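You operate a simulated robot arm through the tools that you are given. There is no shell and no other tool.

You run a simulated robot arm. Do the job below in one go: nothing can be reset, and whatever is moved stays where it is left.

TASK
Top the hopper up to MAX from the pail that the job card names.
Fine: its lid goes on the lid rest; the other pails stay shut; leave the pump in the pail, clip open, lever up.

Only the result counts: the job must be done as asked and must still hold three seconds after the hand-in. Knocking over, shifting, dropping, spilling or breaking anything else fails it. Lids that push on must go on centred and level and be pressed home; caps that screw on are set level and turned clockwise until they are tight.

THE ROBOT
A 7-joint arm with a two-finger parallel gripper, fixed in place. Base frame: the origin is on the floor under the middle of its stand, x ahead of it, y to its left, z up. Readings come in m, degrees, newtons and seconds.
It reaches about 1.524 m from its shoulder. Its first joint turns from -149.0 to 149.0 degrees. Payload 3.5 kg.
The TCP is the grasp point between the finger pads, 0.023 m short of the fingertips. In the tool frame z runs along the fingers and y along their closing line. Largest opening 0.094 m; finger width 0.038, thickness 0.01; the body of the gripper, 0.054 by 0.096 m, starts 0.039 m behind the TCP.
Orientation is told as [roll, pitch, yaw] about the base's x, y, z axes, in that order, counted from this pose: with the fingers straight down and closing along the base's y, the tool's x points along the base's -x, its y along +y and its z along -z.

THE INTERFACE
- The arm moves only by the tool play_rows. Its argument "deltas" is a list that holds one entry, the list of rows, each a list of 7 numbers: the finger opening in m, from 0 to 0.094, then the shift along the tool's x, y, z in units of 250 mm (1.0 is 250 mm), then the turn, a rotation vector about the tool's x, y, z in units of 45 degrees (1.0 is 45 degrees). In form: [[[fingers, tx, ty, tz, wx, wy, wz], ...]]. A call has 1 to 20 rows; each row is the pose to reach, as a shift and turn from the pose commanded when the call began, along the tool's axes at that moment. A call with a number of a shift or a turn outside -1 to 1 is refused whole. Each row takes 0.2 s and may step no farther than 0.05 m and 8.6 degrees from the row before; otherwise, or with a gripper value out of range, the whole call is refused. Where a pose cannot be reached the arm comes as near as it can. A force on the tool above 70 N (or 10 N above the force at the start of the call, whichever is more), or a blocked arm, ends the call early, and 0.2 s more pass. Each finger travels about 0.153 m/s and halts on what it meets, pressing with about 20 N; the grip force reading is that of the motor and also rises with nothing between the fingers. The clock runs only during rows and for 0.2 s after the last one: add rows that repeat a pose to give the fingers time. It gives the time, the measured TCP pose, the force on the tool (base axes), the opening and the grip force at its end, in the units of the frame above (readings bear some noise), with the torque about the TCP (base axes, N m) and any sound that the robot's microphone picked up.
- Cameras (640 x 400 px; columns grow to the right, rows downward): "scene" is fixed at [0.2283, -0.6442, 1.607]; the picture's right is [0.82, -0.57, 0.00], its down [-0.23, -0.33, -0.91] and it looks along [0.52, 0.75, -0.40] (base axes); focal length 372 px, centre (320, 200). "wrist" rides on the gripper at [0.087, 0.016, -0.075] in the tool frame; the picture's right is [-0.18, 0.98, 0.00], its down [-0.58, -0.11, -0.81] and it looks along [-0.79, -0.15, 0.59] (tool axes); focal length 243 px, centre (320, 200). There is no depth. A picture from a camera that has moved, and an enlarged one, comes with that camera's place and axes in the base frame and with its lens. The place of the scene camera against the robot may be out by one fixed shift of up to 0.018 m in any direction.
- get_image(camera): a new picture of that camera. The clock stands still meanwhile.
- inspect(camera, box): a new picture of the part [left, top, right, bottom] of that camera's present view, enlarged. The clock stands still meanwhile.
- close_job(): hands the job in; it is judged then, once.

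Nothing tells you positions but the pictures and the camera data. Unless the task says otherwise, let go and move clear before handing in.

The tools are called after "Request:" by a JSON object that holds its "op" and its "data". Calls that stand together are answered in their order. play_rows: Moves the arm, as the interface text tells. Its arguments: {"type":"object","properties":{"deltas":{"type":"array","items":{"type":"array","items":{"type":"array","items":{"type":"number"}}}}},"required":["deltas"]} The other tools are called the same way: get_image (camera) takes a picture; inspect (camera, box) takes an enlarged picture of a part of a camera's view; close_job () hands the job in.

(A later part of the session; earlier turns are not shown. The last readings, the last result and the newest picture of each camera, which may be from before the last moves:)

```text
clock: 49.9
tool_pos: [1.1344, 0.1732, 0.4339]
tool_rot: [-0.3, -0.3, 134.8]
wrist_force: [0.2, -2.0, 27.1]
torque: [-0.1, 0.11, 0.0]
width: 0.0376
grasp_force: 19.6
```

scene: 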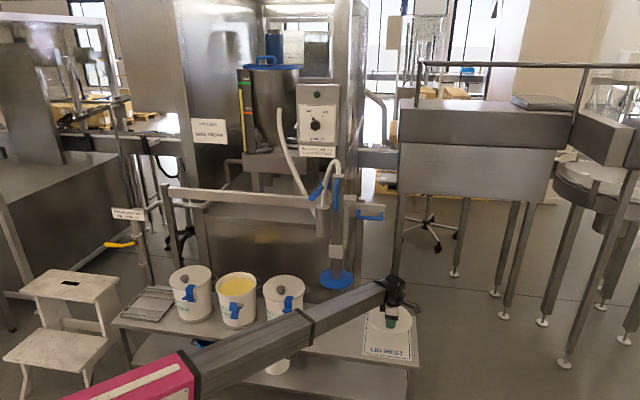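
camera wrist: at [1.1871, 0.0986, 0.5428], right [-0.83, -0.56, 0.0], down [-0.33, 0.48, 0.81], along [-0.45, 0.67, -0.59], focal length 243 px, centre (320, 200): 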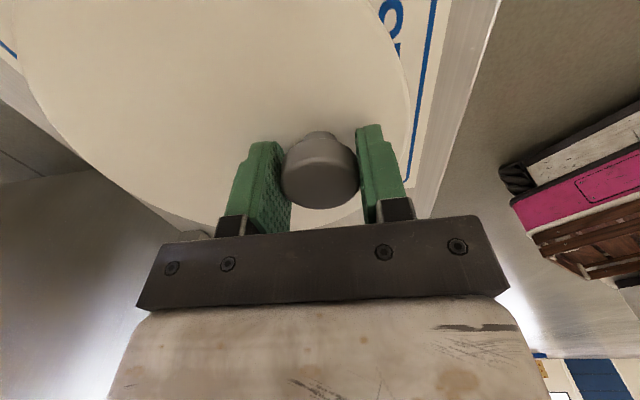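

The lid is down; contact registered. I'll ease off, open the fingers, and rise clear.

Request:
{"op": "play_rows", "data": {"deltas": [[[0.02, 0, 0, -0.01, 0, 0, 0], [0.045, 0, 0, -0.01, 0, 0, 0], [0.07, 0, 0, -0.01, 0, 0, 0], [0.07, 0, 0, -0.01, 0, 0, 0], [0.07, 0, 0, -0.1, 0, 0, 0], [0.07, 0, 0, -0.22, 0, 0, 0], [0.07, 0, 0, -0.35, 0, 0, 0], [0.07, 0, 0, -0.4, 0, 0, 0]]]}}

Request:
{"op": "inspect", "data": {"camera": "scene", "box": [340, 290, 440, 370]}}

Request:
{"op": "get_image", "data": {"camera": "wrist"}}

```text
clock: 51.7
tool_pos: [1.1354, 0.1723, 0.5324]
tool_rot: [-0.2, -0.3, 134.8]
wrist_force: [-0.7, 0.0, -0.1]
torque: [0.03, -0.03, 0.0]
width: 0.0699
grasp_force: 0.0
```

```text
5.00 times, centred on (390, 330) of scene
camera zoom: at [0.2283, -0.6442, 1.607], right [0.82, -0.57, 0.0], down [-0.23, -0.33, -0.91], along [0.52, 0.75, -0.4], focal length 1858 px, centre (-30, -450)
```

zoom: 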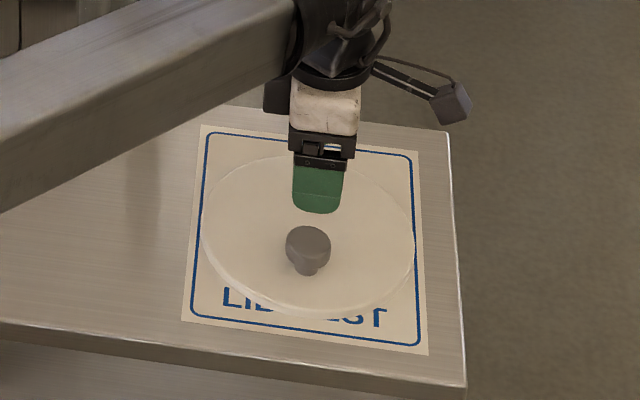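

```text
taken
camera wrist: at [1.1846, 0.1002, 0.6061], right [-0.83, -0.56, 0.0], down [-0.33, 0.48, 0.81], along [-0.45, 0.67, -0.59], focal length 243 px, centre (320, 200)
```

wrist: 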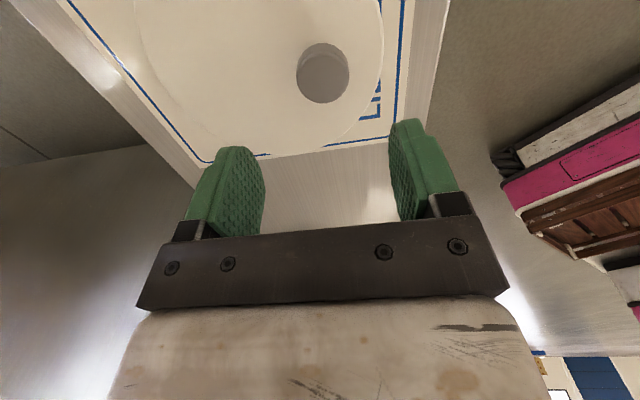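

The lid lies flat and centred on the LID REST. I'll retreat in front of the bench and rise to study the pump carriage and its handles.

Request:
{"op": "play_rows", "data": {"deltas": [[[0.07, 0, 0.15, -0.05, 0, 0, 0], [0.07, 0, 0.33, -0.05, 0, 0, 0], [0.07, 0, 0.5, -0.05, 0, 0, 0], [0.07, 0, 0.67, -0.05, 0, 0, 0], [0.07, 0, 0.83, -0.1, 0, 0, 0], [0.07, 0, 1.0, -0.2, 0, 0, 0], [0.07, 0, 1.0, -0.36, 0, 0, 0], [0.07, 0, 1.0, -0.53, 0, 0, 0], [0.07, 0, 1.0, -0.7, 0, 0, 0], [0.07, 0, 1.0, -0.87, 0, 0, 0], [0.07, 0, 1.0, -1.0, 0, 0, 0]]]}}

Request:
{"op": "play_rows", "data": {"deltas": [[[0.07, -0.1, 0, -0.05, 0.14, 0, 0], [0.07, -0.2, 0, -0.1, 0.28, 0, 0], [0.07, -0.3, 0, -0.15, 0.42, 0, 0], [0.07, -0.4, 0, -0.2, 0.56, 0, 0], [0.07, -0.5, 0, -0.25, 0.7, 0, 0], [0.07, -0.6, 0, -0.3, 0.85, 0, 0], [0.07, -0.6, 0, -0.4, 1.0, 0, 0]]]}}

Request:
{"op": "get_image", "data": {"camera": "wrist"}}

Request:
{"op": "get_image", "data": {"camera": "scene"}}

```text
clock: 54.1
tool_pos: [0.9599, -0.0042, 0.7812]
tool_rot: [-0.2, -0.2, 134.8]
wrist_force: [0.2, -1.1, -0.3]
torque: [-0.03, 0.02, 0.0]
width: 0.07
grasp_force: 0.2
```

```text
clock: 55.7
tool_pos: [0.8533, 0.1011, 0.8813]
tool_rot: [-45.3, -0.3, 134.8]
wrist_force: [-0.1, 0.3, 0.3]
torque: [-0.01, -0.01, 0.01]
width: 0.07
grasp_force: 0.1
```

```text
taken
camera wrist: at [0.8684, -0.0049, 0.9221], right [-0.62, -0.35, -0.7], down [-0.76, 0.06, 0.65], along [-0.19, 0.93, -0.31], focal length 243 px, centre (320, 200)
```

wrist: 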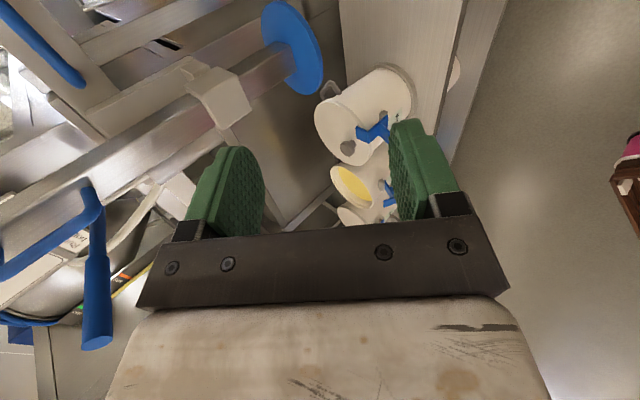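

```text
taken
```

scene: 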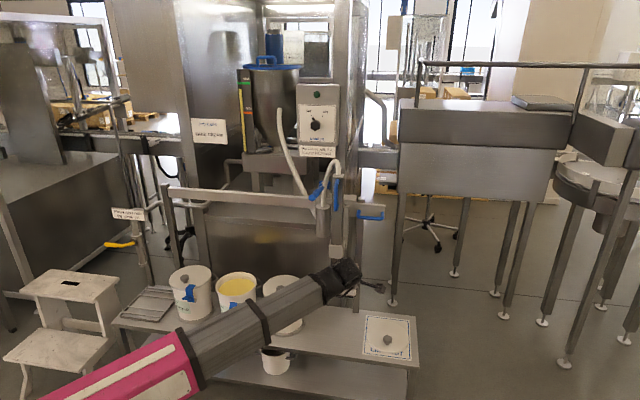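

I have a side view of the pump from the right. I'll zoom in on the carriage and the handles.

Request:
{"op": "inspect", "data": {"camera": "wrist", "box": [0, 0, 200, 150]}}

Request:
{"op": "inspect", "data": {"camera": "wrist", "box": [0, 130, 200, 360]}}

Request:
{"op": "inspect", "data": {"camera": "wrist", "box": [140, 0, 340, 150]}}

```text
2.67 times, centred on (100, 75) of wrist
camera zoom: at [0.8684, -0.0049, 0.9221], right [-0.62, -0.35, -0.7], down [-0.76, 0.06, 0.65], along [-0.19, 0.93, -0.31], focal length 647 px, centre (907, 533)
```

zoom: 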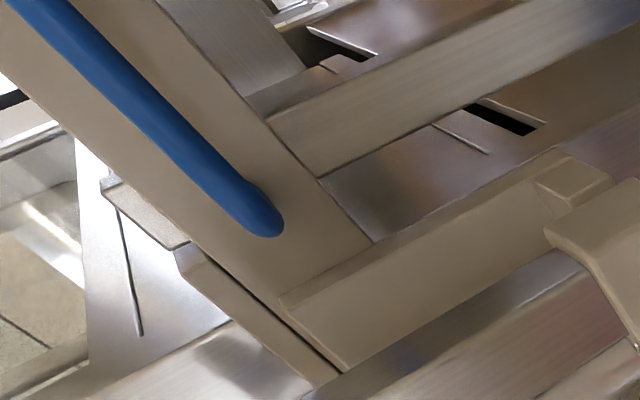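

```text
1.74 times, centred on (100, 245) of wrist
camera zoom: at [0.8684, -0.0049, 0.9221], right [-0.62, -0.35, -0.7], down [-0.76, 0.06, 0.65], along [-0.19, 0.93, -0.31], focal length 422 px, centre (703, 122)
```

zoom: 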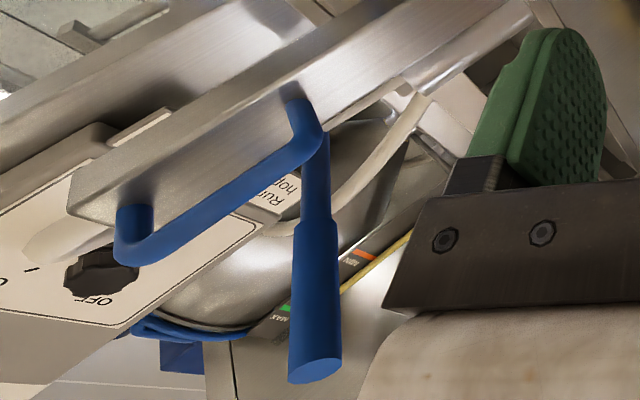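

```text
2.67 times, centred on (240, 75) of wrist
camera zoom: at [0.8684, -0.0049, 0.9221], right [-0.62, -0.35, -0.7], down [-0.76, 0.06, 0.65], along [-0.19, 0.93, -0.31], focal length 647 px, centre (533, 533)
```

zoom: 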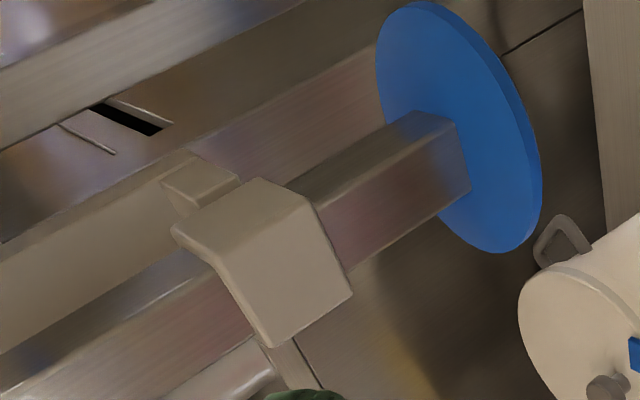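

The pump slides on its guide block: the U-handle is on the carriage plate at about (u 0.575, v 1.033, z 0.935), and the vertical handle is on the mast at about (u 0.453, v 0.90, z 1.015–1.12). The lever tip is near (u 0.379, v 0.828, z 1.097). One grip on the vertical handle could both slide and lower the pump, so I'll turn the gripper back 90° to suit it.

Request:
{"op": "play_rows", "data": {"deltas": [[[0.08, 0, 0, 0, 0, 0, 0.167], [0.08, 0, 0, 0, 0, 0, 0.333], [0.08, 0, 0, 0, 0, 0, 0.5], [0.08, 0, 0, 0, 0, 0, 0.667], [0.08, 0, 0, 0, 0, 0, 0.833], [0.08, 0, 0, 0, 0, 0, 1.0]]]}}

Request:
{"op": "play_rows", "data": {"deltas": [[[0.08, 0, 0, 0, 0, 0, 0.167], [0.08, 0, 0, 0, 0, 0, 0.333], [0.08, 0, 0, 0, 0, 0, 0.5], [0.08, 0, 0, 0, 0, 0, 0.667], [0.08, 0, 0, 0, 0, 0, 0.833], [0.08, 0, 0, 0, 0, 0, 1.0]]]}}

Request:
{"op": "get_image", "data": {"camera": "wrist"}}

```text
clock: 57.1
tool_pos: [0.8541, 0.1014, 0.8824]
tool_rot: [-35.2, -30.5, 99.3]
wrist_force: [-0.1, -0.7, 0.1]
torque: [0.0, -0.01, -0.04]
width: 0.0801
grasp_force: 0.1
```

```text
clock: 58.5
tool_pos: [0.8527, 0.1004, 0.8824]
tool_rot: [0.6, -45.2, 44.2]
wrist_force: [-0.6, -0.1, -0.3]
torque: [-0.03, 0.0, -0.01]
width: 0.0801
grasp_force: 0.1
```

```text
taken
camera wrist: at [0.7606, 0.0332, 0.8732], right [-0.6, 0.79, 0.14], down [-0.03, -0.2, 0.98], along [0.8, 0.58, 0.14], focal length 243 px, centre (320, 200)
```

wrist: 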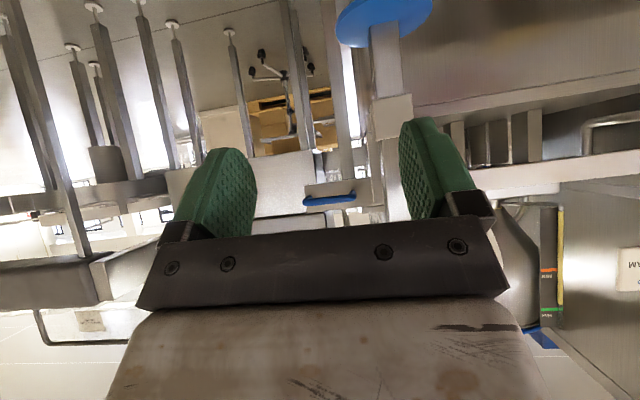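

I'll move in front of the mast's vertical handle, keeping the lever well to the left and above, to verify its position.

Request:
{"op": "play_rows", "data": {"deltas": [[[0.08, -0.121, 0.063, -0.069, 0, 0, 0], [0.07, -0.242, 0.126, -0.137, 0, 0, 0], [0.06, -0.364, 0.19, -0.206, 0, 0, 0], [0.06, -0.485, 0.253, -0.274, 0, 0, 0], [0.06, -0.606, 0.316, -0.343, 0, 0, 0]]]}}

Request:
{"op": "get_image", "data": {"camera": "wrist"}}

Request:
{"op": "inspect", "data": {"camera": "wrist", "box": [240, 90, 420, 240]}}

Request:
{"op": "get_image", "data": {"camera": "scene"}}

```text
clock: 59.7
tool_pos: [0.8313, 0.188, 1.0508]
tool_rot: [0.5, -45.3, 44.5]
wrist_force: [-0.3, 0.1, 0.2]
torque: [0.01, -0.02, -0.04]
width: 0.0601
grasp_force: 0.1
```

```text
taken
camera wrist: at [0.7392, 0.121, 1.0421], right [-0.6, 0.79, 0.14], down [-0.03, -0.2, 0.98], along [0.8, 0.58, 0.14], focal length 243 px, centre (320, 200)
```

wrist: 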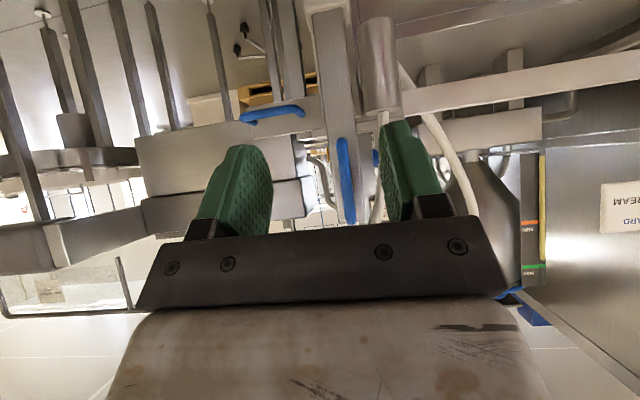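

```text
2.67 times, centred on (330, 165) of wrist
camera zoom: at [0.7392, 0.121, 1.0421], right [-0.6, 0.79, 0.14], down [-0.03, -0.2, 0.98], along [0.8, 0.58, 0.14], focal length 647 px, centre (293, 293)
```

zoom: 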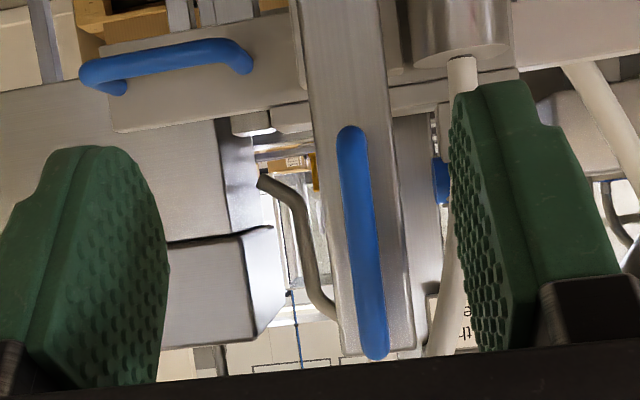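

```text
taken
```

scene: 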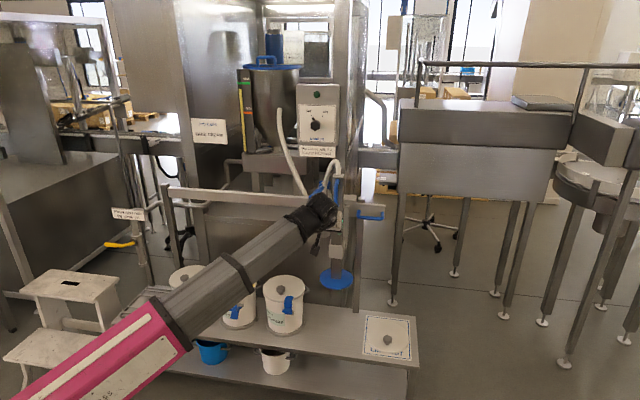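

The vertical handle is confirmed near u≈0.449, z 1.018–1.117, v≈0.90. I'll tilt the fingers closer to horizontal and move in to straddle its lower half.

Request:
{"op": "play_rows", "data": {"deltas": [[[0.06, -0.06, 0.006, 0.067, 0, -0.137, 0], [0.06, -0.12, 0.012, 0.134, 0, -0.275, 0], [0.06, -0.18, 0.018, 0.2, 0, -0.412, 0], [0.06, -0.239, 0.024, 0.267, 0, -0.549, 0], [0.06, -0.239, 0.024, 0.267, 0, -0.549, 0]]]}}

Request:
{"op": "get_image", "data": {"camera": "wrist"}}

Request:
{"op": "inspect", "data": {"camera": "scene", "box": [280, 150, 400, 250]}}

```text
clock: 60.9
tool_pos: [0.8894, 0.2564, 1.046]
tool_rot: [1.0, -70.0, 43.9]
wrist_force: [0.0, -0.3, -0.2]
torque: [0.01, 0.0, 0.01]
width: 0.0604
grasp_force: 0.2
```

```text
taken
camera wrist: at [0.8079, 0.1986, 0.9901], right [-0.65, 0.74, 0.18], down [-0.32, -0.47, 0.82], along [0.69, 0.47, 0.54], focal length 243 px, centre (320, 200)
```

wrist: 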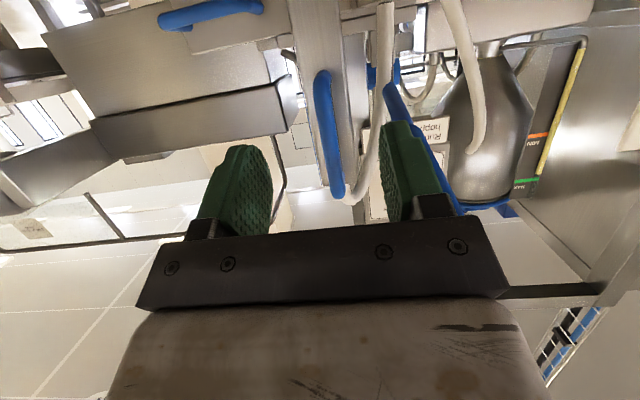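

```text
4.00 times, centred on (340, 200) of scene
camera zoom: at [0.2283, -0.6442, 1.607], right [0.82, -0.57, 0.0], down [-0.23, -0.33, -0.91], along [0.52, 0.75, -0.4], focal length 1487 px, centre (240, 200)
```

zoom: 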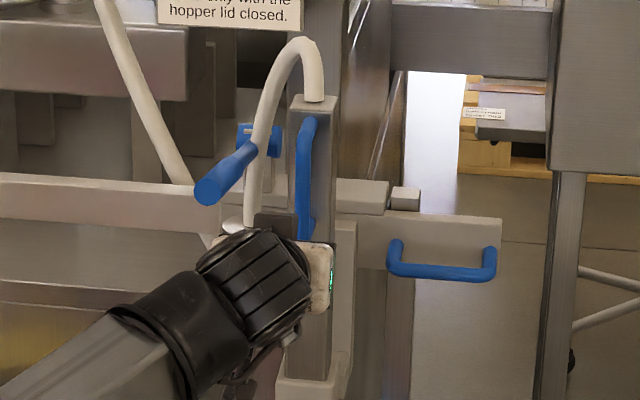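

The handle sits between the fingers and the lever is clear beside them. I'll advance to the handle.

Request:
{"op": "play_rows", "data": {"deltas": [[[0.06, -0.037, 0.004, 0.114, 0, 0, 0], [0.06, -0.075, 0.008, 0.228, 0, 0, 0], [0.06, -0.112, 0.008, 0.342, 0, 0, 0], [0.06, -0.112, 0.008, 0.342, 0, 0, 0]]]}}

Request:
{"op": "get_image", "data": {"camera": "wrist"}}

Request:
{"op": "inspect", "data": {"camera": "scene", "box": [290, 150, 390, 230]}}

```text
clock: 61.9
tool_pos: [0.9524, 0.3201, 1.044]
tool_rot: [0.9, -69.8, 44.0]
wrist_force: [0.1, -0.5, 0.4]
torque: [-0.02, 0.01, -0.03]
width: 0.0599
grasp_force: 0.0
```

```text
taken
camera wrist: at [0.8701, 0.2627, 0.9868], right [-0.65, 0.74, 0.18], down [-0.32, -0.47, 0.82], along [0.69, 0.48, 0.54], focal length 243 px, centre (320, 200)
```

wrist: 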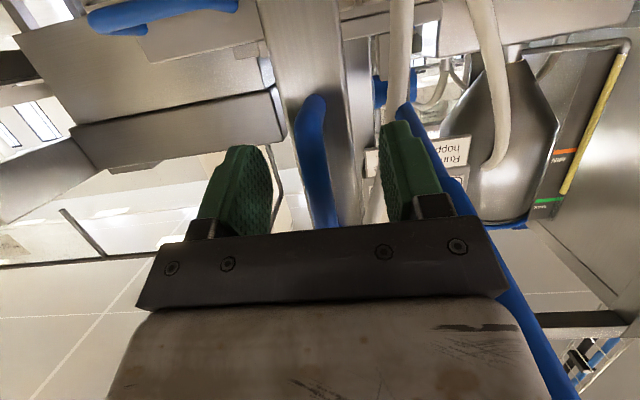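

```text
5.00 times, centred on (340, 190) of scene
camera zoom: at [0.2283, -0.6442, 1.607], right [0.82, -0.57, 0.0], down [-0.23, -0.33, -0.91], along [0.52, 0.75, -0.4], focal length 1858 px, centre (220, 250)
```

zoom: 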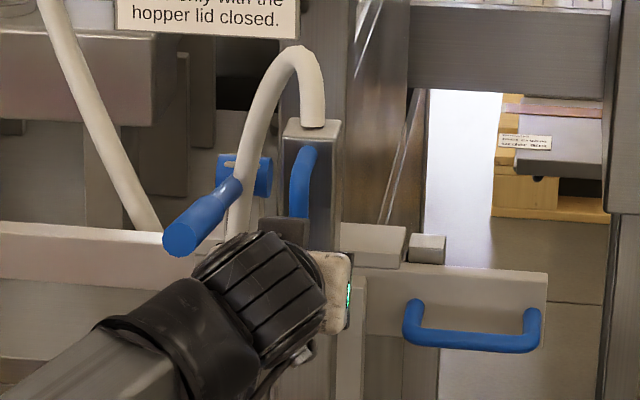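

The handle is between the pads. Closing on it.

Request:
{"op": "play_rows", "data": {"deltas": [[[0.04, 0, 0, 0, 0, 0, 0], [0.02, 0, 0, 0, 0, 0, 0], [0.0, 0, 0, 0, 0, 0, 0], [0.0, 0, 0, 0, 0, 0, 0]]]}}

Request:
{"op": "get_image", "data": {"camera": "wrist"}}

Request:
{"op": "inspect", "data": {"camera": "scene", "box": [290, 150, 390, 230]}}

```text
clock: 62.9
tool_pos: [0.9539, 0.3196, 1.0433]
tool_rot: [0.6, -70.0, 44.2]
wrist_force: [4.6, -3.2, -1.3]
torque: [-0.74, -0.97, -0.23]
width: 0.0138
grasp_force: 44.7
```

```text
taken
camera wrist: at [0.8706, 0.262, 0.9867], right [-0.65, 0.74, 0.18], down [-0.32, -0.47, 0.82], along [0.69, 0.48, 0.54], focal length 243 px, centre (320, 200)
```

wrist: 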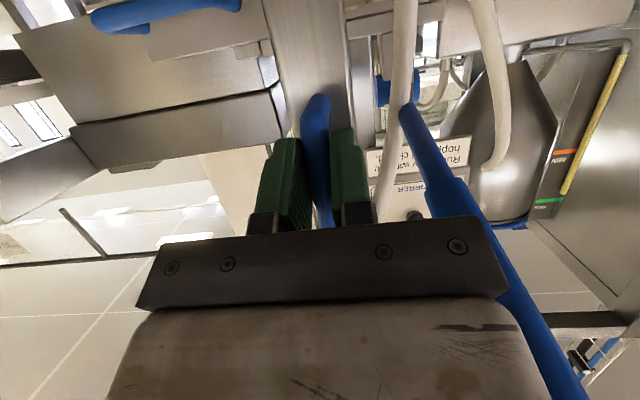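

```text
5.00 times, centred on (340, 190) of scene
camera zoom: at [0.2283, -0.6442, 1.607], right [0.82, -0.57, 0.0], down [-0.23, -0.33, -0.91], along [0.52, 0.75, -0.4], focal length 1858 px, centre (220, 250)
```

zoom: 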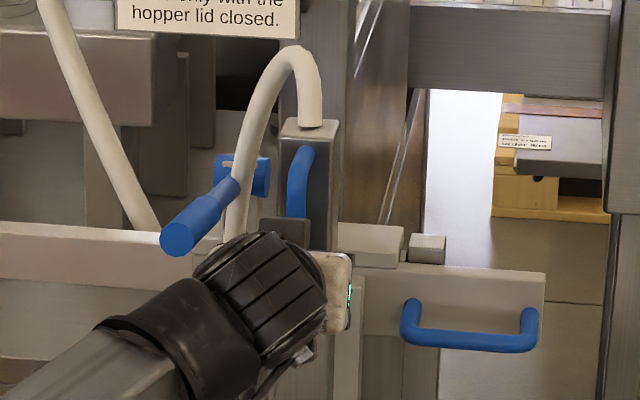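

The handle is gripped at 14 mm and the carriage gave slightly to the left, so it slides freely. I'll now slide the pump left toward the FACE pail at constant height, in two stages.

Request:
{"op": "play_rows", "data": {"deltas": [[[0.0, 0, 0.04, 0, 0, 0, 0], [0.0, 0, 0.12, 0, 0, 0, 0], [0.0, 0, 0.22, 0, 0, 0, 0], [0.0, 0, 0.32, 0, 0, 0, 0], [0.0, 0, 0.4, 0, 0, 0, 0], [0.0, 0, 0.4, 0, 0, 0, 0]]]}}

Request:
{"op": "get_image", "data": {"camera": "scene"}}

Request:
{"op": "get_image", "data": {"camera": "wrist"}}

```text
clock: 64.3
tool_pos: [0.8805, 0.3919, 1.0431]
tool_rot: [1.0, -69.7, 43.8]
wrist_force: [-6.7, -4.4, -12.2]
torque: [-1.01, -0.9, -0.11]
width: 0.0141
grasp_force: 45.3
```

```text
taken
```

scene: 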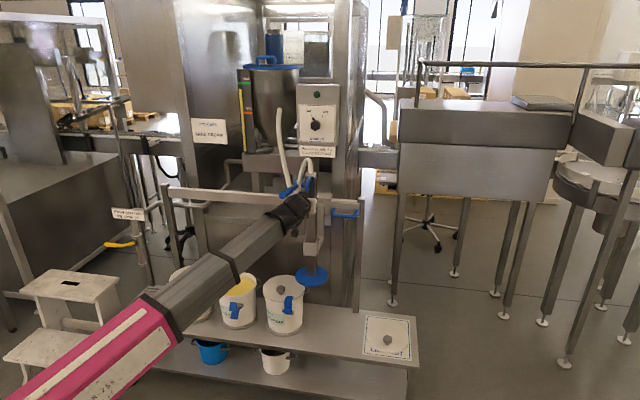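

```text
taken
camera wrist: at [0.7983, 0.3341, 0.9872], right [-0.65, 0.74, 0.18], down [-0.31, -0.47, 0.82], along [0.69, 0.48, 0.54], focal length 243 px, centre (320, 200)
```

wrist: 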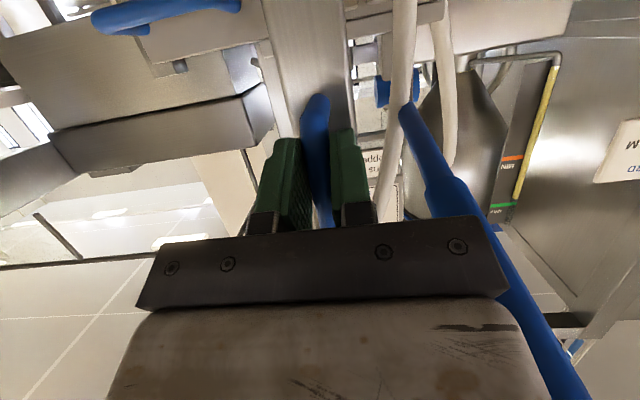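

The carriage slides well and everything moves together. Continuing left another 0.20 m.

Request:
{"op": "play_rows", "data": {"deltas": [[[0.0, 0, 0.04, 0, 0, 0, 0], [0.0, 0, 0.12, 0, 0, 0, 0], [0.0, 0, 0.22, 0, 0, 0, 0], [0.0, 0, 0.32, 0, 0, 0, 0], [0.0, 0, 0.42, 0, 0, 0, 0], [0.0, 0, 0.52, 0, 0, 0, 0], [0.0, 0, 0.62, 0, 0, 0, 0], [0.0, 0, 0.72, 0, 0, 0, 0], [0.0, 0, 0.8, 0, 0, 0, 0], [0.0, 0, 0.8, 0, 0, 0, 0]]]}}

Request:
{"op": "get_image", "data": {"camera": "scene"}}

Request:
{"op": "inspect", "data": {"camera": "scene", "box": [200, 160, 360, 300]}}

```text
clock: 66.5
tool_pos: [0.7393, 0.5329, 1.0438]
tool_rot: [1.1, -69.6, 43.9]
wrist_force: [-22.8, -21.3, -30.3]
torque: [-1.12, -0.77, -0.1]
width: 0.0138
grasp_force: 45.2
```

```text
taken
```

scene: 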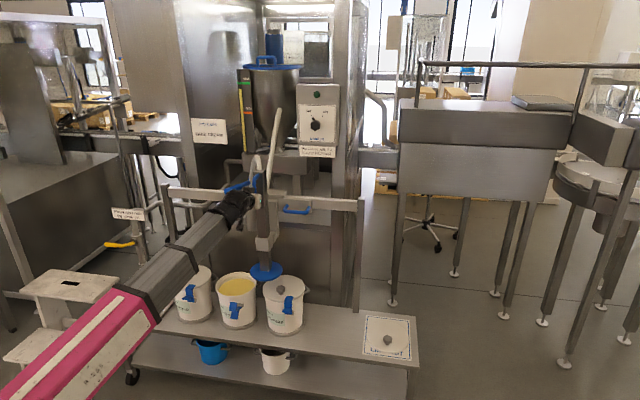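

```text
2.86 times, centred on (280, 230) of scene
camera zoom: at [0.2283, -0.6442, 1.607], right [0.82, -0.57, 0.0], down [-0.23, -0.33, -0.91], along [0.52, 0.75, -0.4], focal length 1062 px, centre (434, 114)
```

zoom: 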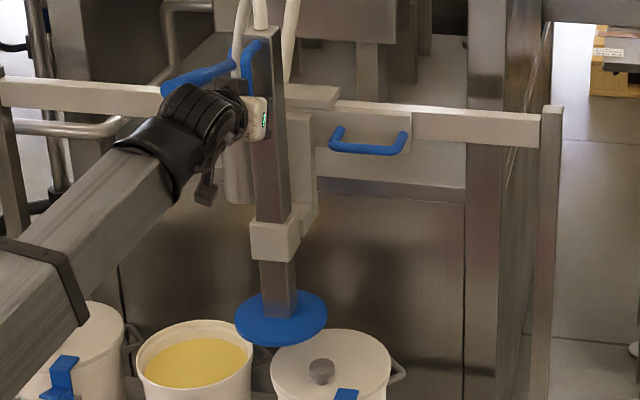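

Some sideways and vertical strain is building from a small path misalignment. I'll relieve it slightly while sliding the last 0.14 m.

Request:
{"op": "play_rows", "data": {"deltas": [[[0.0, 0.012, 0.02, -0.009, 0, 0, 0], [0.0, 0.012, 0.1, -0.01, 0, 0, 0], [0.0, 0.012, 0.2, -0.011, 0, 0, 0], [0.0, 0.012, 0.3, -0.012, 0, 0, 0], [0.0, 0.013, 0.4, -0.013, 0, 0, 0], [0.0, 0.014, 0.5, -0.014, 0, 0, 0], [0.0, 0.014, 0.56, -0.014, 0, 0, 0], [0.0, 0.014, 0.56, -0.014, 0, 0, 0]]]}}

Request:
{"op": "get_image", "data": {"camera": "scene"}}

Request:
{"op": "inspect", "data": {"camera": "scene", "box": [170, 200, 310, 320]}}

```text
clock: 68.3
tool_pos: [0.6403, 0.6318, 1.0431]
tool_rot: [1.0, -69.9, 44.0]
wrist_force: [23.6, 35.9, 5.8]
torque: [-0.47, -1.51, -0.08]
width: 0.0139
grasp_force: 45.2
```

```text
taken
```

scene: 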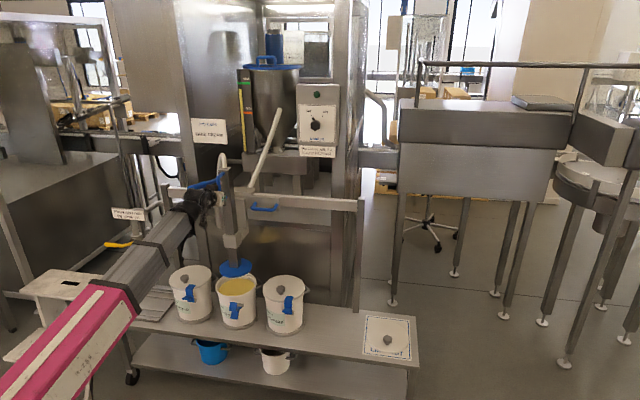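

```text
3.33 times, centred on (240, 260) of scene
camera zoom: at [0.2283, -0.6442, 1.607], right [0.82, -0.57, 0.0], down [-0.23, -0.33, -0.91], along [0.52, 0.75, -0.4], focal length 1239 px, centre (587, 0)
```

zoom: 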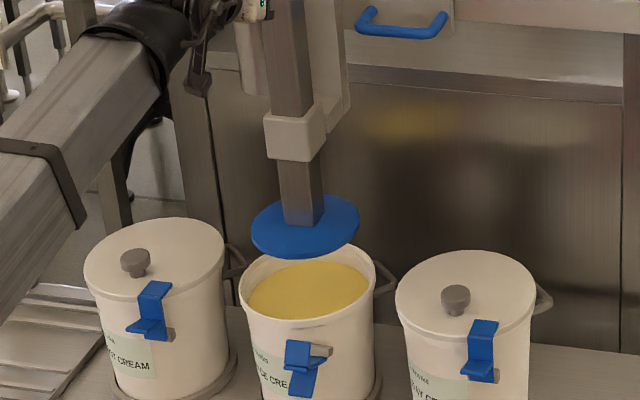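

The disc is almost above the open FACE pail. I'll check the alignment at higher zoom.

Request:
{"op": "inspect", "data": {"camera": "scene", "box": [205, 250, 269, 300]}}

Request:
{"op": "inspect", "data": {"camera": "wrist", "box": [160, 0, 480, 230]}}

```text
8.00 times, centred on (237, 275) of scene
camera zoom: at [0.2283, -0.6442, 1.607], right [0.82, -0.57, 0.0], down [-0.23, -0.33, -0.91], along [0.52, 0.75, -0.4], focal length 2974 px, centre (984, -400)
```

zoom: 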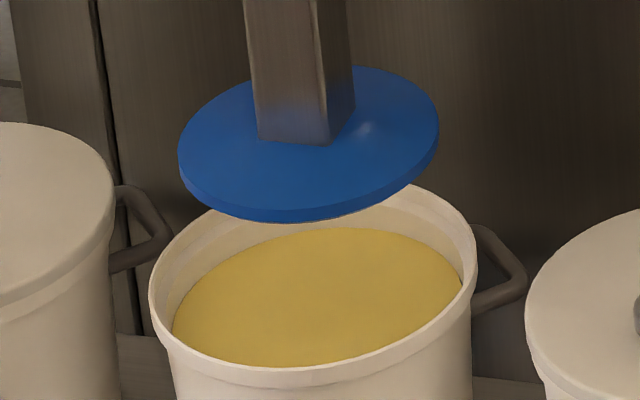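

```text
1.74 times, centred on (320, 115) of wrist
camera zoom: at [0.5582, 0.5753, 0.9869], right [-0.65, 0.74, 0.18], down [-0.32, -0.47, 0.82], along [0.69, 0.47, 0.54], focal length 422 px, centre (320, 348)
```

zoom: 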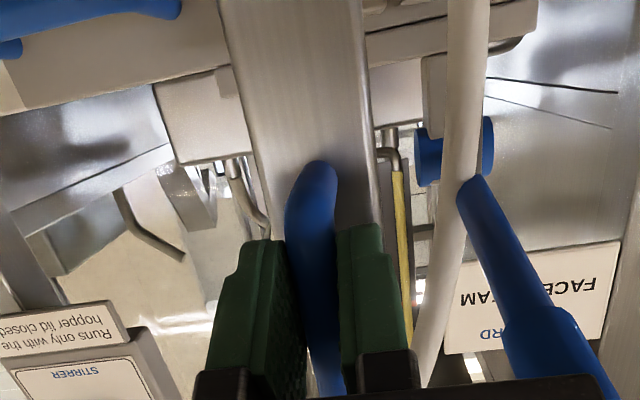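

The disc is only about 4 mm right of the pail's centre, with roughly 15 mm of clearance all round. I'll correct that, relieve the strain, and then start lowering the mast gently.

Request:
{"op": "play_rows", "data": {"deltas": [[[0.0, -0.004, 0.008, 0.01, 0, 0, 0], [0.0, -0.004, 0.016, 0.01, 0, 0, 0], [0.0, -0.004, 0.016, 0.01, 0, 0, 0]]]}}

Request:
{"op": "inspect", "data": {"camera": "scene", "box": [205, 250, 269, 300]}}

```text
clock: 69.1
tool_pos: [0.6388, 0.6353, 1.0445]
tool_rot: [0.9, -69.9, 43.9]
wrist_force: [12.8, 18.4, 4.2]
torque: [-0.08, -1.77, -0.09]
width: 0.0138
grasp_force: 45.4
```

```text
8.00 times, centred on (237, 275) of scene
camera zoom: at [0.2283, -0.6442, 1.607], right [0.82, -0.57, 0.0], down [-0.23, -0.33, -0.91], along [0.52, 0.75, -0.4], focal length 2974 px, centre (984, -400)
```

zoom: 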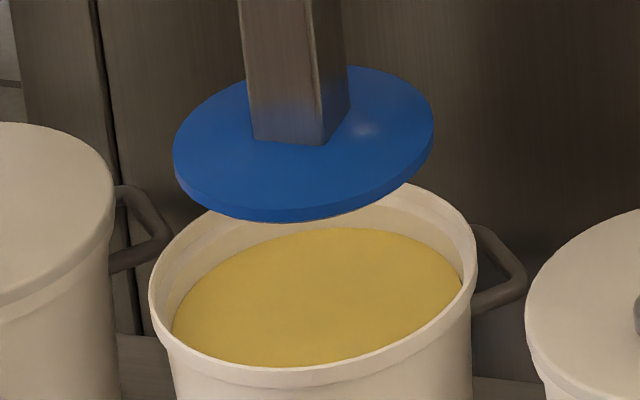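

Alignment is within about 1–2 mm. Now I'll press the mast down gently, 2 cm at first.

Request:
{"op": "play_rows", "data": {"deltas": [[[0.0, 0.017, 0, 0.013, 0, 0, 0], [0.0, 0.036, 0, 0.02, 0, 0, 0], [0.0, 0.055, 0, 0.026, 0, 0, 0], [0.0, 0.073, 0, 0.033, 0, 0, 0], [0.0, 0.073, 0, 0.033, 0, 0, 0]]]}}

Request:
{"op": "inspect", "data": {"camera": "scene", "box": [180, 170, 300, 300]}}

Request:
{"op": "get_image", "data": {"camera": "wrist"}}

```text
clock: 70.3
tool_pos: [0.6369, 0.6347, 1.0234]
tool_rot: [0.9, -69.8, 44.0]
wrist_force: [-9.3, -1.1, -1.0]
torque: [-0.58, -1.38, -0.05]
width: 0.0137
grasp_force: 45.4
```

```text
3.08 times, centred on (240, 235) of scene
camera zoom: at [0.2283, -0.6442, 1.607], right [0.82, -0.57, 0.0], down [-0.23, -0.33, -0.91], along [0.52, 0.75, -0.4], focal length 1144 px, centre (566, 92)
```

zoom: 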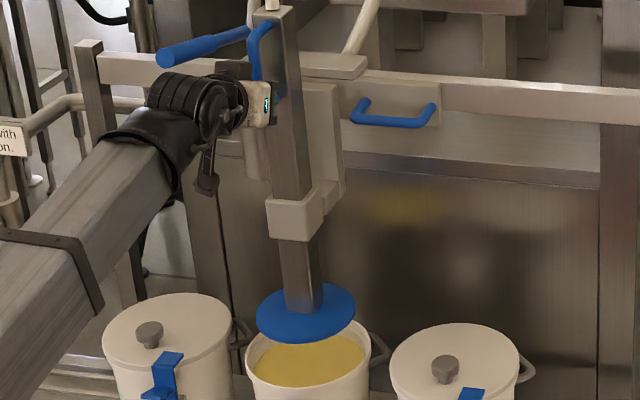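

```text
taken
camera wrist: at [0.5558, 0.5772, 0.9672], right [-0.65, 0.74, 0.18], down [-0.31, -0.47, 0.82], along [0.69, 0.48, 0.54], focal length 243 px, centre (320, 200)
```

wrist: 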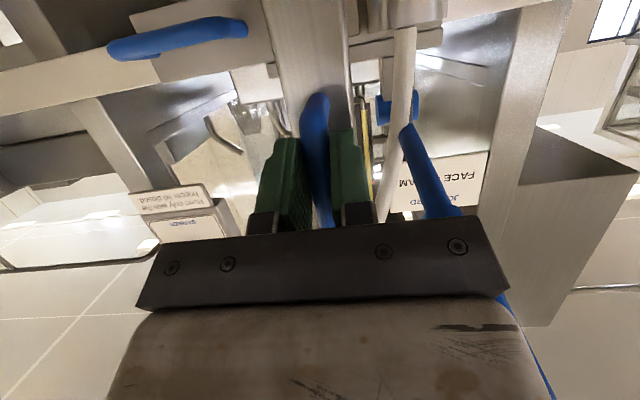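

The mast moves down smoothly with the handle. I'm lowering another 8 cm into the pail.

Request:
{"op": "play_rows", "data": {"deltas": [[[0.0, 0.04, 0, 0.015, 0, 0, 0], [0.0, 0.09, 0, 0.033, 0, 0, 0], [0.0, 0.14, 0, 0.051, 0, 0, 0], [0.0, 0.19, 0, 0.069, 0, 0, 0], [0.0, 0.24, 0, 0.087, 0, 0, 0], [0.0, 0.28, 0, 0.102, 0, 0, 0], [0.0, 0.301, 0, 0.109, 0, 0, 0], [0.0, 0.301, 0, 0.109, 0, 0, 0]]]}}

Request:
{"op": "inspect", "data": {"camera": "scene", "box": [180, 170, 300, 310]}}

```text
clock: 72.1
tool_pos: [0.6395, 0.6349, 0.9435]
tool_rot: [1.0, -70.0, 43.9]
wrist_force: [-20.7, -15.8, -5.9]
torque: [-1.64, -0.23, -0.19]
width: 0.0137
grasp_force: 44.8
```

```text
2.86 times, centred on (240, 240) of scene
camera zoom: at [0.2283, -0.6442, 1.607], right [0.82, -0.57, 0.0], down [-0.23, -0.33, -0.91], along [0.52, 0.75, -0.4], focal length 1062 px, centre (549, 86)
```

zoom: 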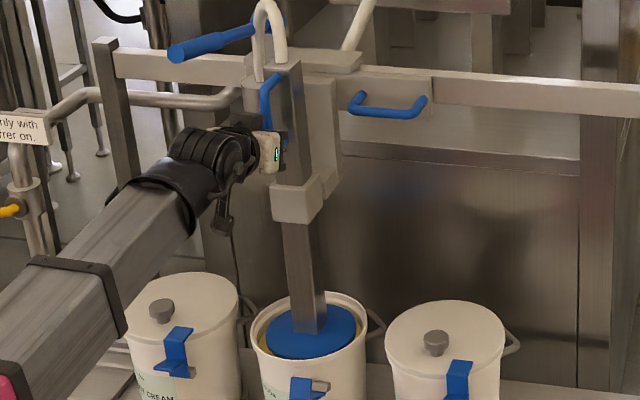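

The disc has entered the pail without touching the rim. I'll continue down with a slight strain correction.

Request:
{"op": "play_rows", "data": {"deltas": [[[0.0, 0.03, 0, 0.005, 0, 0, 0], [0.0, 0.07, 0, 0.019, 0, 0, 0], [0.0, 0.11, 0, 0.033, 0, 0, 0], [0.0, 0.15, 0, 0.047, 0, 0, 0], [0.0, 0.19, 0, 0.062, 0, 0, 0], [0.0, 0.19, 0, 0.062, 0, 0, 0]]]}}

Request:
{"op": "inspect", "data": {"camera": "scene", "box": [180, 170, 300, 310]}}

```text
clock: 73.5
tool_pos: [0.6376, 0.6338, 0.8925]
tool_rot: [1.1, -69.7, 43.8]
wrist_force: [-0.3, 0.2, -0.2]
torque: [-0.03, 0.02, 0.01]
width: 0.0002
grasp_force: 42.7
```

```text
2.86 times, centred on (240, 240) of scene
camera zoom: at [0.2283, -0.6442, 1.607], right [0.82, -0.57, 0.0], down [-0.23, -0.33, -0.91], along [0.52, 0.75, -0.4], focal length 1062 px, centre (549, 86)
```

zoom: 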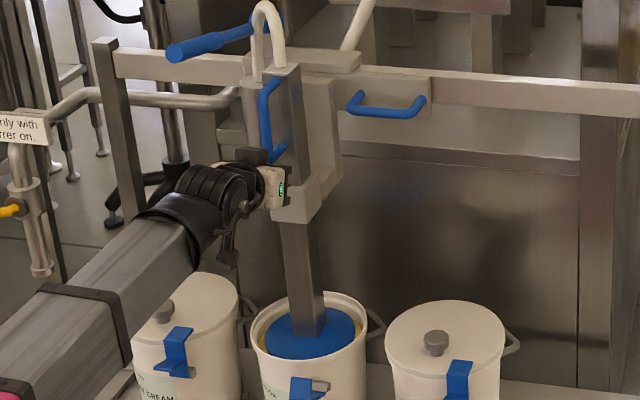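

The fingers slid off the bottom of the handle, so the mast met resistance with the disc at about the cream surface. I'll look closely before doing more.

Request:
{"op": "inspect", "data": {"camera": "scene", "box": [205, 255, 269, 305]}}

Request:
{"op": "get_image", "data": {"camera": "wrist"}}

Request:
{"op": "inspect", "data": {"camera": "scene", "box": [225, 55, 305, 165]}}

```text
8.00 times, centred on (237, 280) of scene
camera zoom: at [0.2283, -0.6442, 1.607], right [0.82, -0.57, 0.0], down [-0.23, -0.33, -0.91], along [0.52, 0.75, -0.4], focal length 2974 px, centre (984, -440)
```

zoom: 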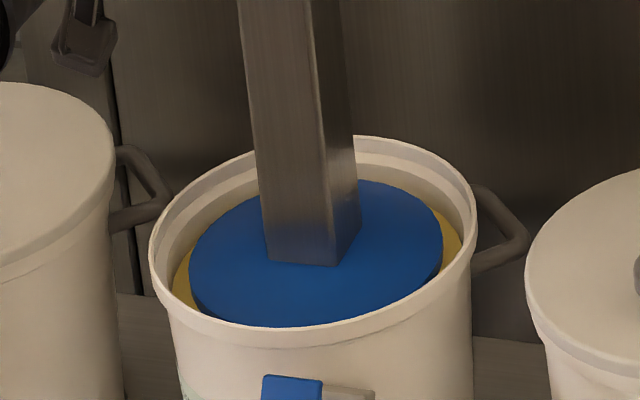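

```text
taken
camera wrist: at [0.5555, 0.5761, 0.8365], right [-0.65, 0.74, 0.18], down [-0.31, -0.47, 0.82], along [0.7, 0.48, 0.54], focal length 243 px, centre (320, 200)
```

wrist: 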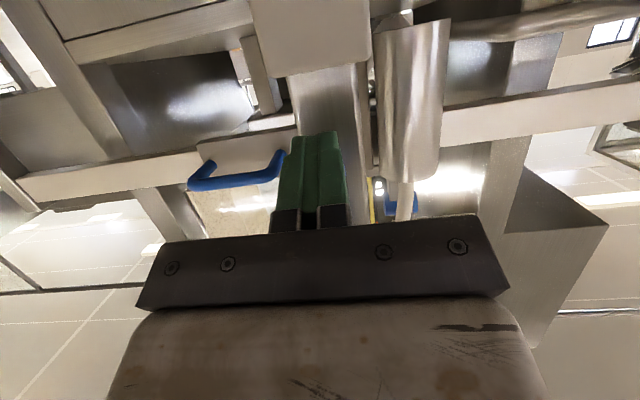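

```text
3.64 times, centred on (265, 110) of scene
camera zoom: at [0.2283, -0.6442, 1.607], right [0.82, -0.57, 0.0], down [-0.23, -0.33, -0.91], along [0.52, 0.75, -0.4], focal length 1352 px, centre (520, 527)
```

zoom: 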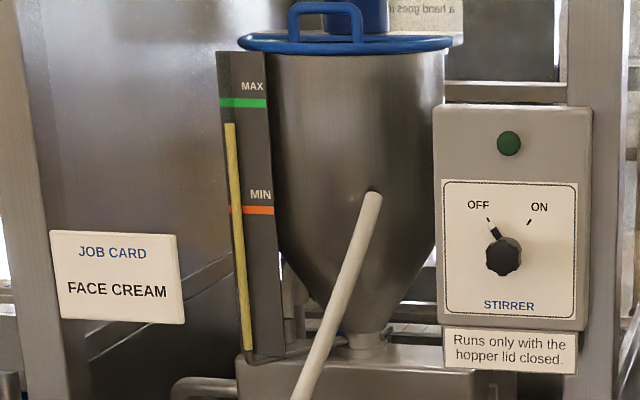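

The disc sits centred on the cream surface, so the pump is in the pail. Now for the lever: I expect its tip near (u −0.07, v 0.828, z 1.096). I'll look at its pivot and linkage up close.

Request:
{"op": "inspect", "data": {"camera": "scene", "box": [180, 165, 260, 215]}}

Request:
{"op": "inspect", "data": {"camera": "wrist", "box": [330, 0, 490, 230]}}

```text
8.00 times, centred on (220, 190) of scene
camera zoom: at [0.2283, -0.6442, 1.607], right [0.82, -0.57, 0.0], down [-0.23, -0.33, -0.91], along [0.52, 0.75, -0.4], focal length 2974 px, centre (1120, 280)
```

zoom: 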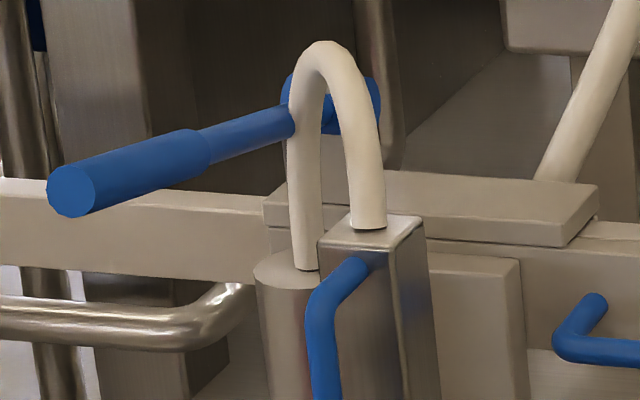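

```text
1.74 times, centred on (410, 115) of wrist
camera zoom: at [0.5555, 0.5761, 0.8365], right [-0.65, 0.74, 0.18], down [-0.31, -0.47, 0.82], along [0.7, 0.48, 0.54], focal length 422 px, centre (164, 348)
```

zoom: 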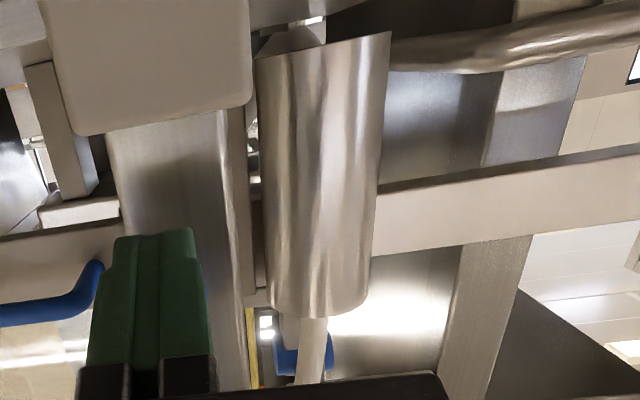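

The lever has a barrel pivot at about (v 1.09, z 1.043), with the grip sloping up toward the robot. I'll withdraw straight back, then rise in front of the lever grip.

Request:
{"op": "play_rows", "data": {"deltas": [[[0.0, 0.05, 0, -0.135, 0, 0, 0], [0.0, 0.1, 0, -0.27, 0, 0, 0], [0.0, 0.15, 0, -0.406, 0, 0, 0], [0.0, 0.2, 0, -0.542, 0, 0, 0], [0.0, 0.246, 0, -0.677, 0, 0, 0]]]}}

Request:
{"op": "inspect", "data": {"camera": "scene", "box": [170, 160, 290, 310]}}

Request:
{"op": "get_image", "data": {"camera": "wrist"}}

```text
clock: 74.7
tool_pos: [0.5086, 0.5083, 0.8953]
tool_rot: [1.0, -69.9, 43.9]
wrist_force: [0.7, -0.6, 0.2]
torque: [0.03, -0.02, 0.02]
width: 0.0
grasp_force: 42.6
```

```text
2.67 times, centred on (230, 235) of scene
camera zoom: at [0.2283, -0.6442, 1.607], right [0.82, -0.57, 0.0], down [-0.23, -0.33, -0.91], along [0.52, 0.75, -0.4], focal length 991 px, centre (560, 107)
```

zoom: 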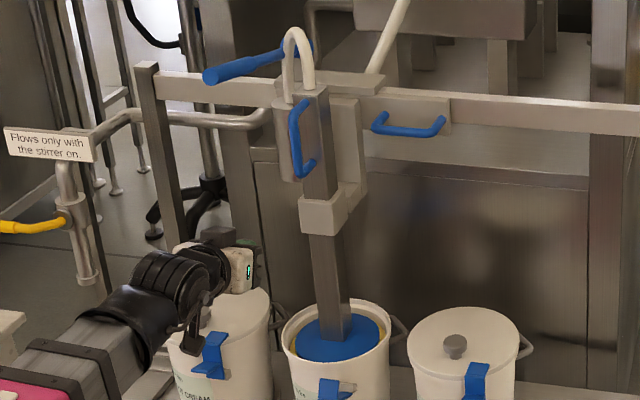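

```text
taken
camera wrist: at [0.4263, 0.4508, 0.8386], right [-0.65, 0.74, 0.18], down [-0.32, -0.47, 0.82], along [0.69, 0.48, 0.54], focal length 243 px, centre (320, 200)
```

wrist: 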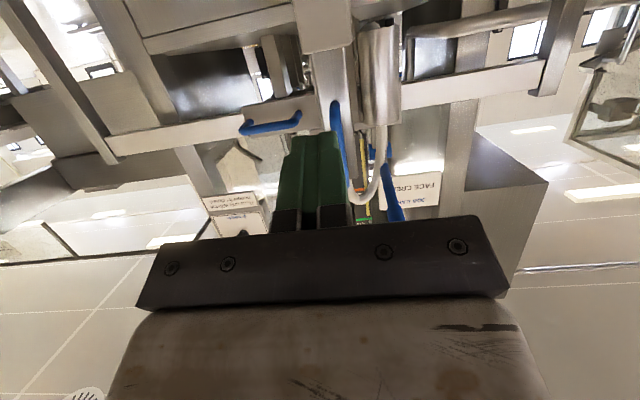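

The pump and disc stay put after release. Now I'll move up in front of the lever grip with the fingers opening.

Request:
{"op": "play_rows", "data": {"deltas": [[[0.02, -0.128, 0.045, -0.047, 0, 0.037, 0], [0.04, -0.257, 0.091, -0.094, 0, 0.074, 0], [0.06, -0.385, 0.136, -0.141, 0, 0.111, 0], [0.07, -0.513, 0.181, -0.188, 0, 0.148, 0], [0.07, -0.642, 0.227, -0.235, 0, 0.185, 0], [0.07, -0.77, 0.272, -0.282, 0, 0.222, 0]]]}}

Request:
{"op": "get_image", "data": {"camera": "wrist"}}

Request:
{"op": "inspect", "data": {"camera": "wrist", "box": [230, 70, 420, 230]}}

Request:
{"op": "inspect", "data": {"camera": "scene", "box": [150, 140, 290, 240]}}

```text
clock: 76.1
tool_pos: [0.4617, 0.5569, 1.1009]
tool_rot: [0.6, -59.9, 44.3]
wrist_force: [0.4, -0.1, 0.3]
torque: [0.0, 0.02, -0.03]
width: 0.07
grasp_force: 0.0
```

```text
taken
camera wrist: at [0.3737, 0.4924, 1.0628], right [-0.63, 0.76, 0.16], down [-0.21, -0.37, 0.91], along [0.75, 0.53, 0.39], focal length 243 px, centre (320, 200)
```

wrist: 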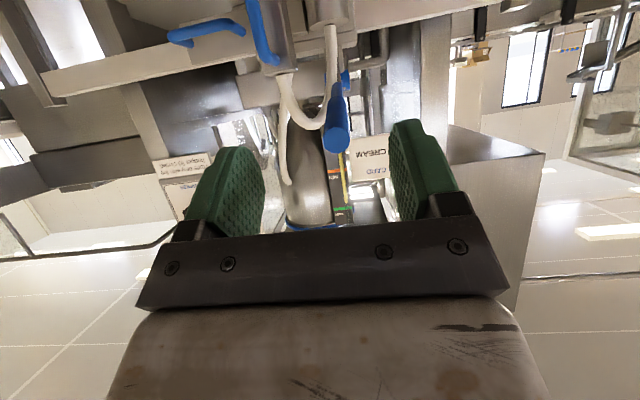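

```text
2.50 times, centred on (325, 150) of wrist
camera zoom: at [0.3737, 0.4924, 1.0628], right [-0.63, 0.76, 0.16], down [-0.21, -0.37, 0.91], along [0.75, 0.53, 0.39], focal length 606 px, centre (308, 325)
```

zoom: 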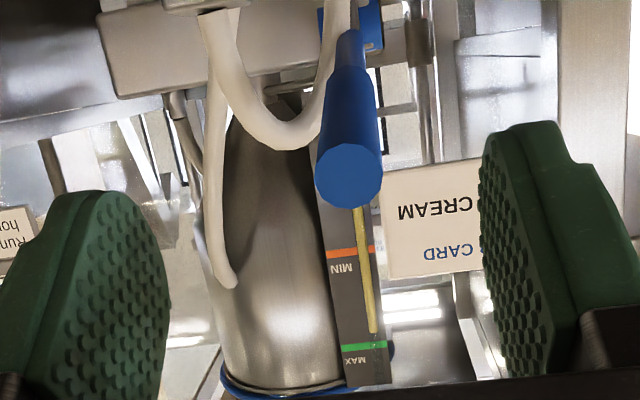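

```text
4.00 times, centred on (220, 190) of scene
camera zoom: at [0.2283, -0.6442, 1.607], right [0.82, -0.57, 0.0], down [-0.23, -0.33, -0.91], along [0.52, 0.75, -0.4], focal length 1487 px, centre (720, 240)
```

zoom: 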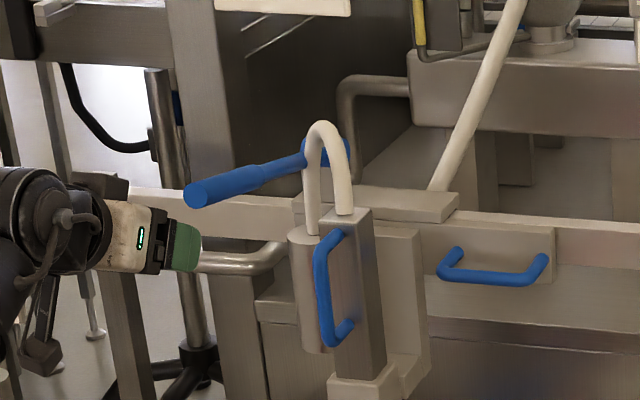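

The wrist view shows the lever end squarely between the fingers (tip near u −0.071, z 1.10), and the gauge too. I'll move forward to straddle the grip and close on it.

Request:
{"op": "play_rows", "data": {"deltas": [[[0.07, -0.06, 0.006, 0.116, 0, 0, 0], [0.07, -0.12, 0.012, 0.231, 0, 0, 0], [0.07, -0.18, 0.012, 0.347, 0, 0, 0], [0.07, -0.24, 0.012, 0.462, 0, 0, 0], [0.07, -0.24, 0.012, 0.462, 0, 0, 0]]]}}

Request:
{"op": "get_image", "data": {"camera": "wrist"}}

Request:
{"op": "inspect", "data": {"camera": "scene", "box": [150, 140, 290, 240]}}

```text
clock: 77.3
tool_pos: [0.5532, 0.6486, 1.0935]
tool_rot: [0.7, -59.9, 44.2]
wrist_force: [-0.6, 0.9, -0.2]
torque: [0.0, 0.02, -0.02]
width: 0.0699
grasp_force: 0.1
```

```text
taken
camera wrist: at [0.4648, 0.5853, 1.0553], right [-0.63, 0.76, 0.16], down [-0.21, -0.37, 0.91], along [0.75, 0.53, 0.39], focal length 243 px, centre (320, 200)
```

wrist: 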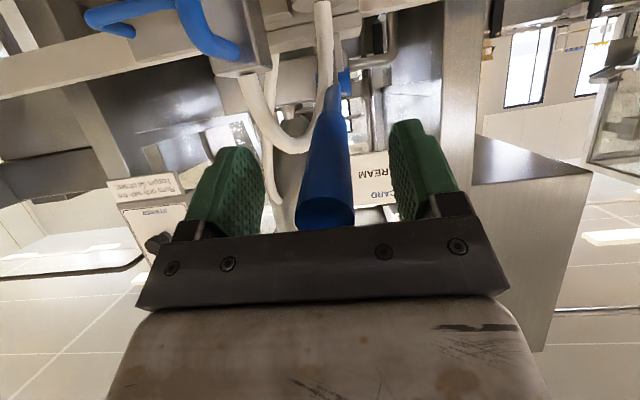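

```text
4.00 times, centred on (220, 190) of scene
camera zoom: at [0.2283, -0.6442, 1.607], right [0.82, -0.57, 0.0], down [-0.23, -0.33, -0.91], along [0.52, 0.75, -0.4], focal length 1487 px, centre (720, 240)
```

zoom: 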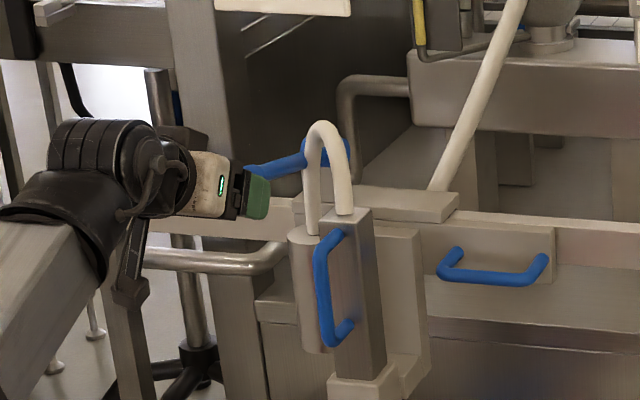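

The lever grip is between the pads. Closing on it.

Request:
{"op": "play_rows", "data": {"deltas": [[[0.05, 0, 0, 0, 0, 0, 0], [0.03, 0, 0, 0, 0, 0, 0], [0.01, 0, 0, 0, 0, 0, 0], [0.01, 0, 0, 0, 0, 0, 0]]]}}

Request:
{"op": "get_image", "data": {"camera": "wrist"}}

```text
clock: 78.3
tool_pos: [0.5528, 0.648, 1.0927]
tool_rot: [0.7, -60.0, 44.2]
wrist_force: [-2.9, 3.6, -0.6]
torque: [0.05, 0.05, 0.64]
width: 0.0241
grasp_force: 45.1
```

```text
taken
camera wrist: at [0.4644, 0.5856, 1.0554], right [-0.63, 0.76, 0.17], down [-0.21, -0.37, 0.91], along [0.75, 0.53, 0.39], focal length 243 px, centre (320, 200)
```

wrist: 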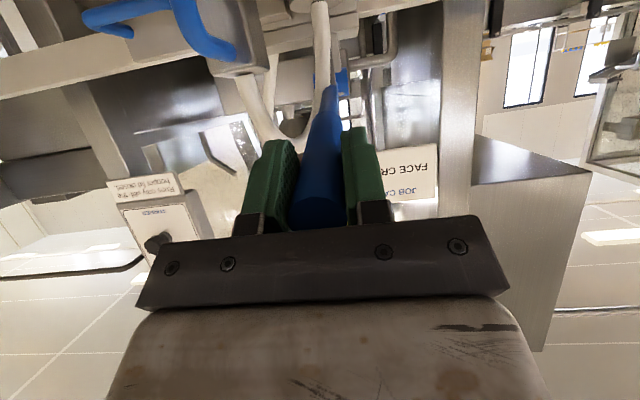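

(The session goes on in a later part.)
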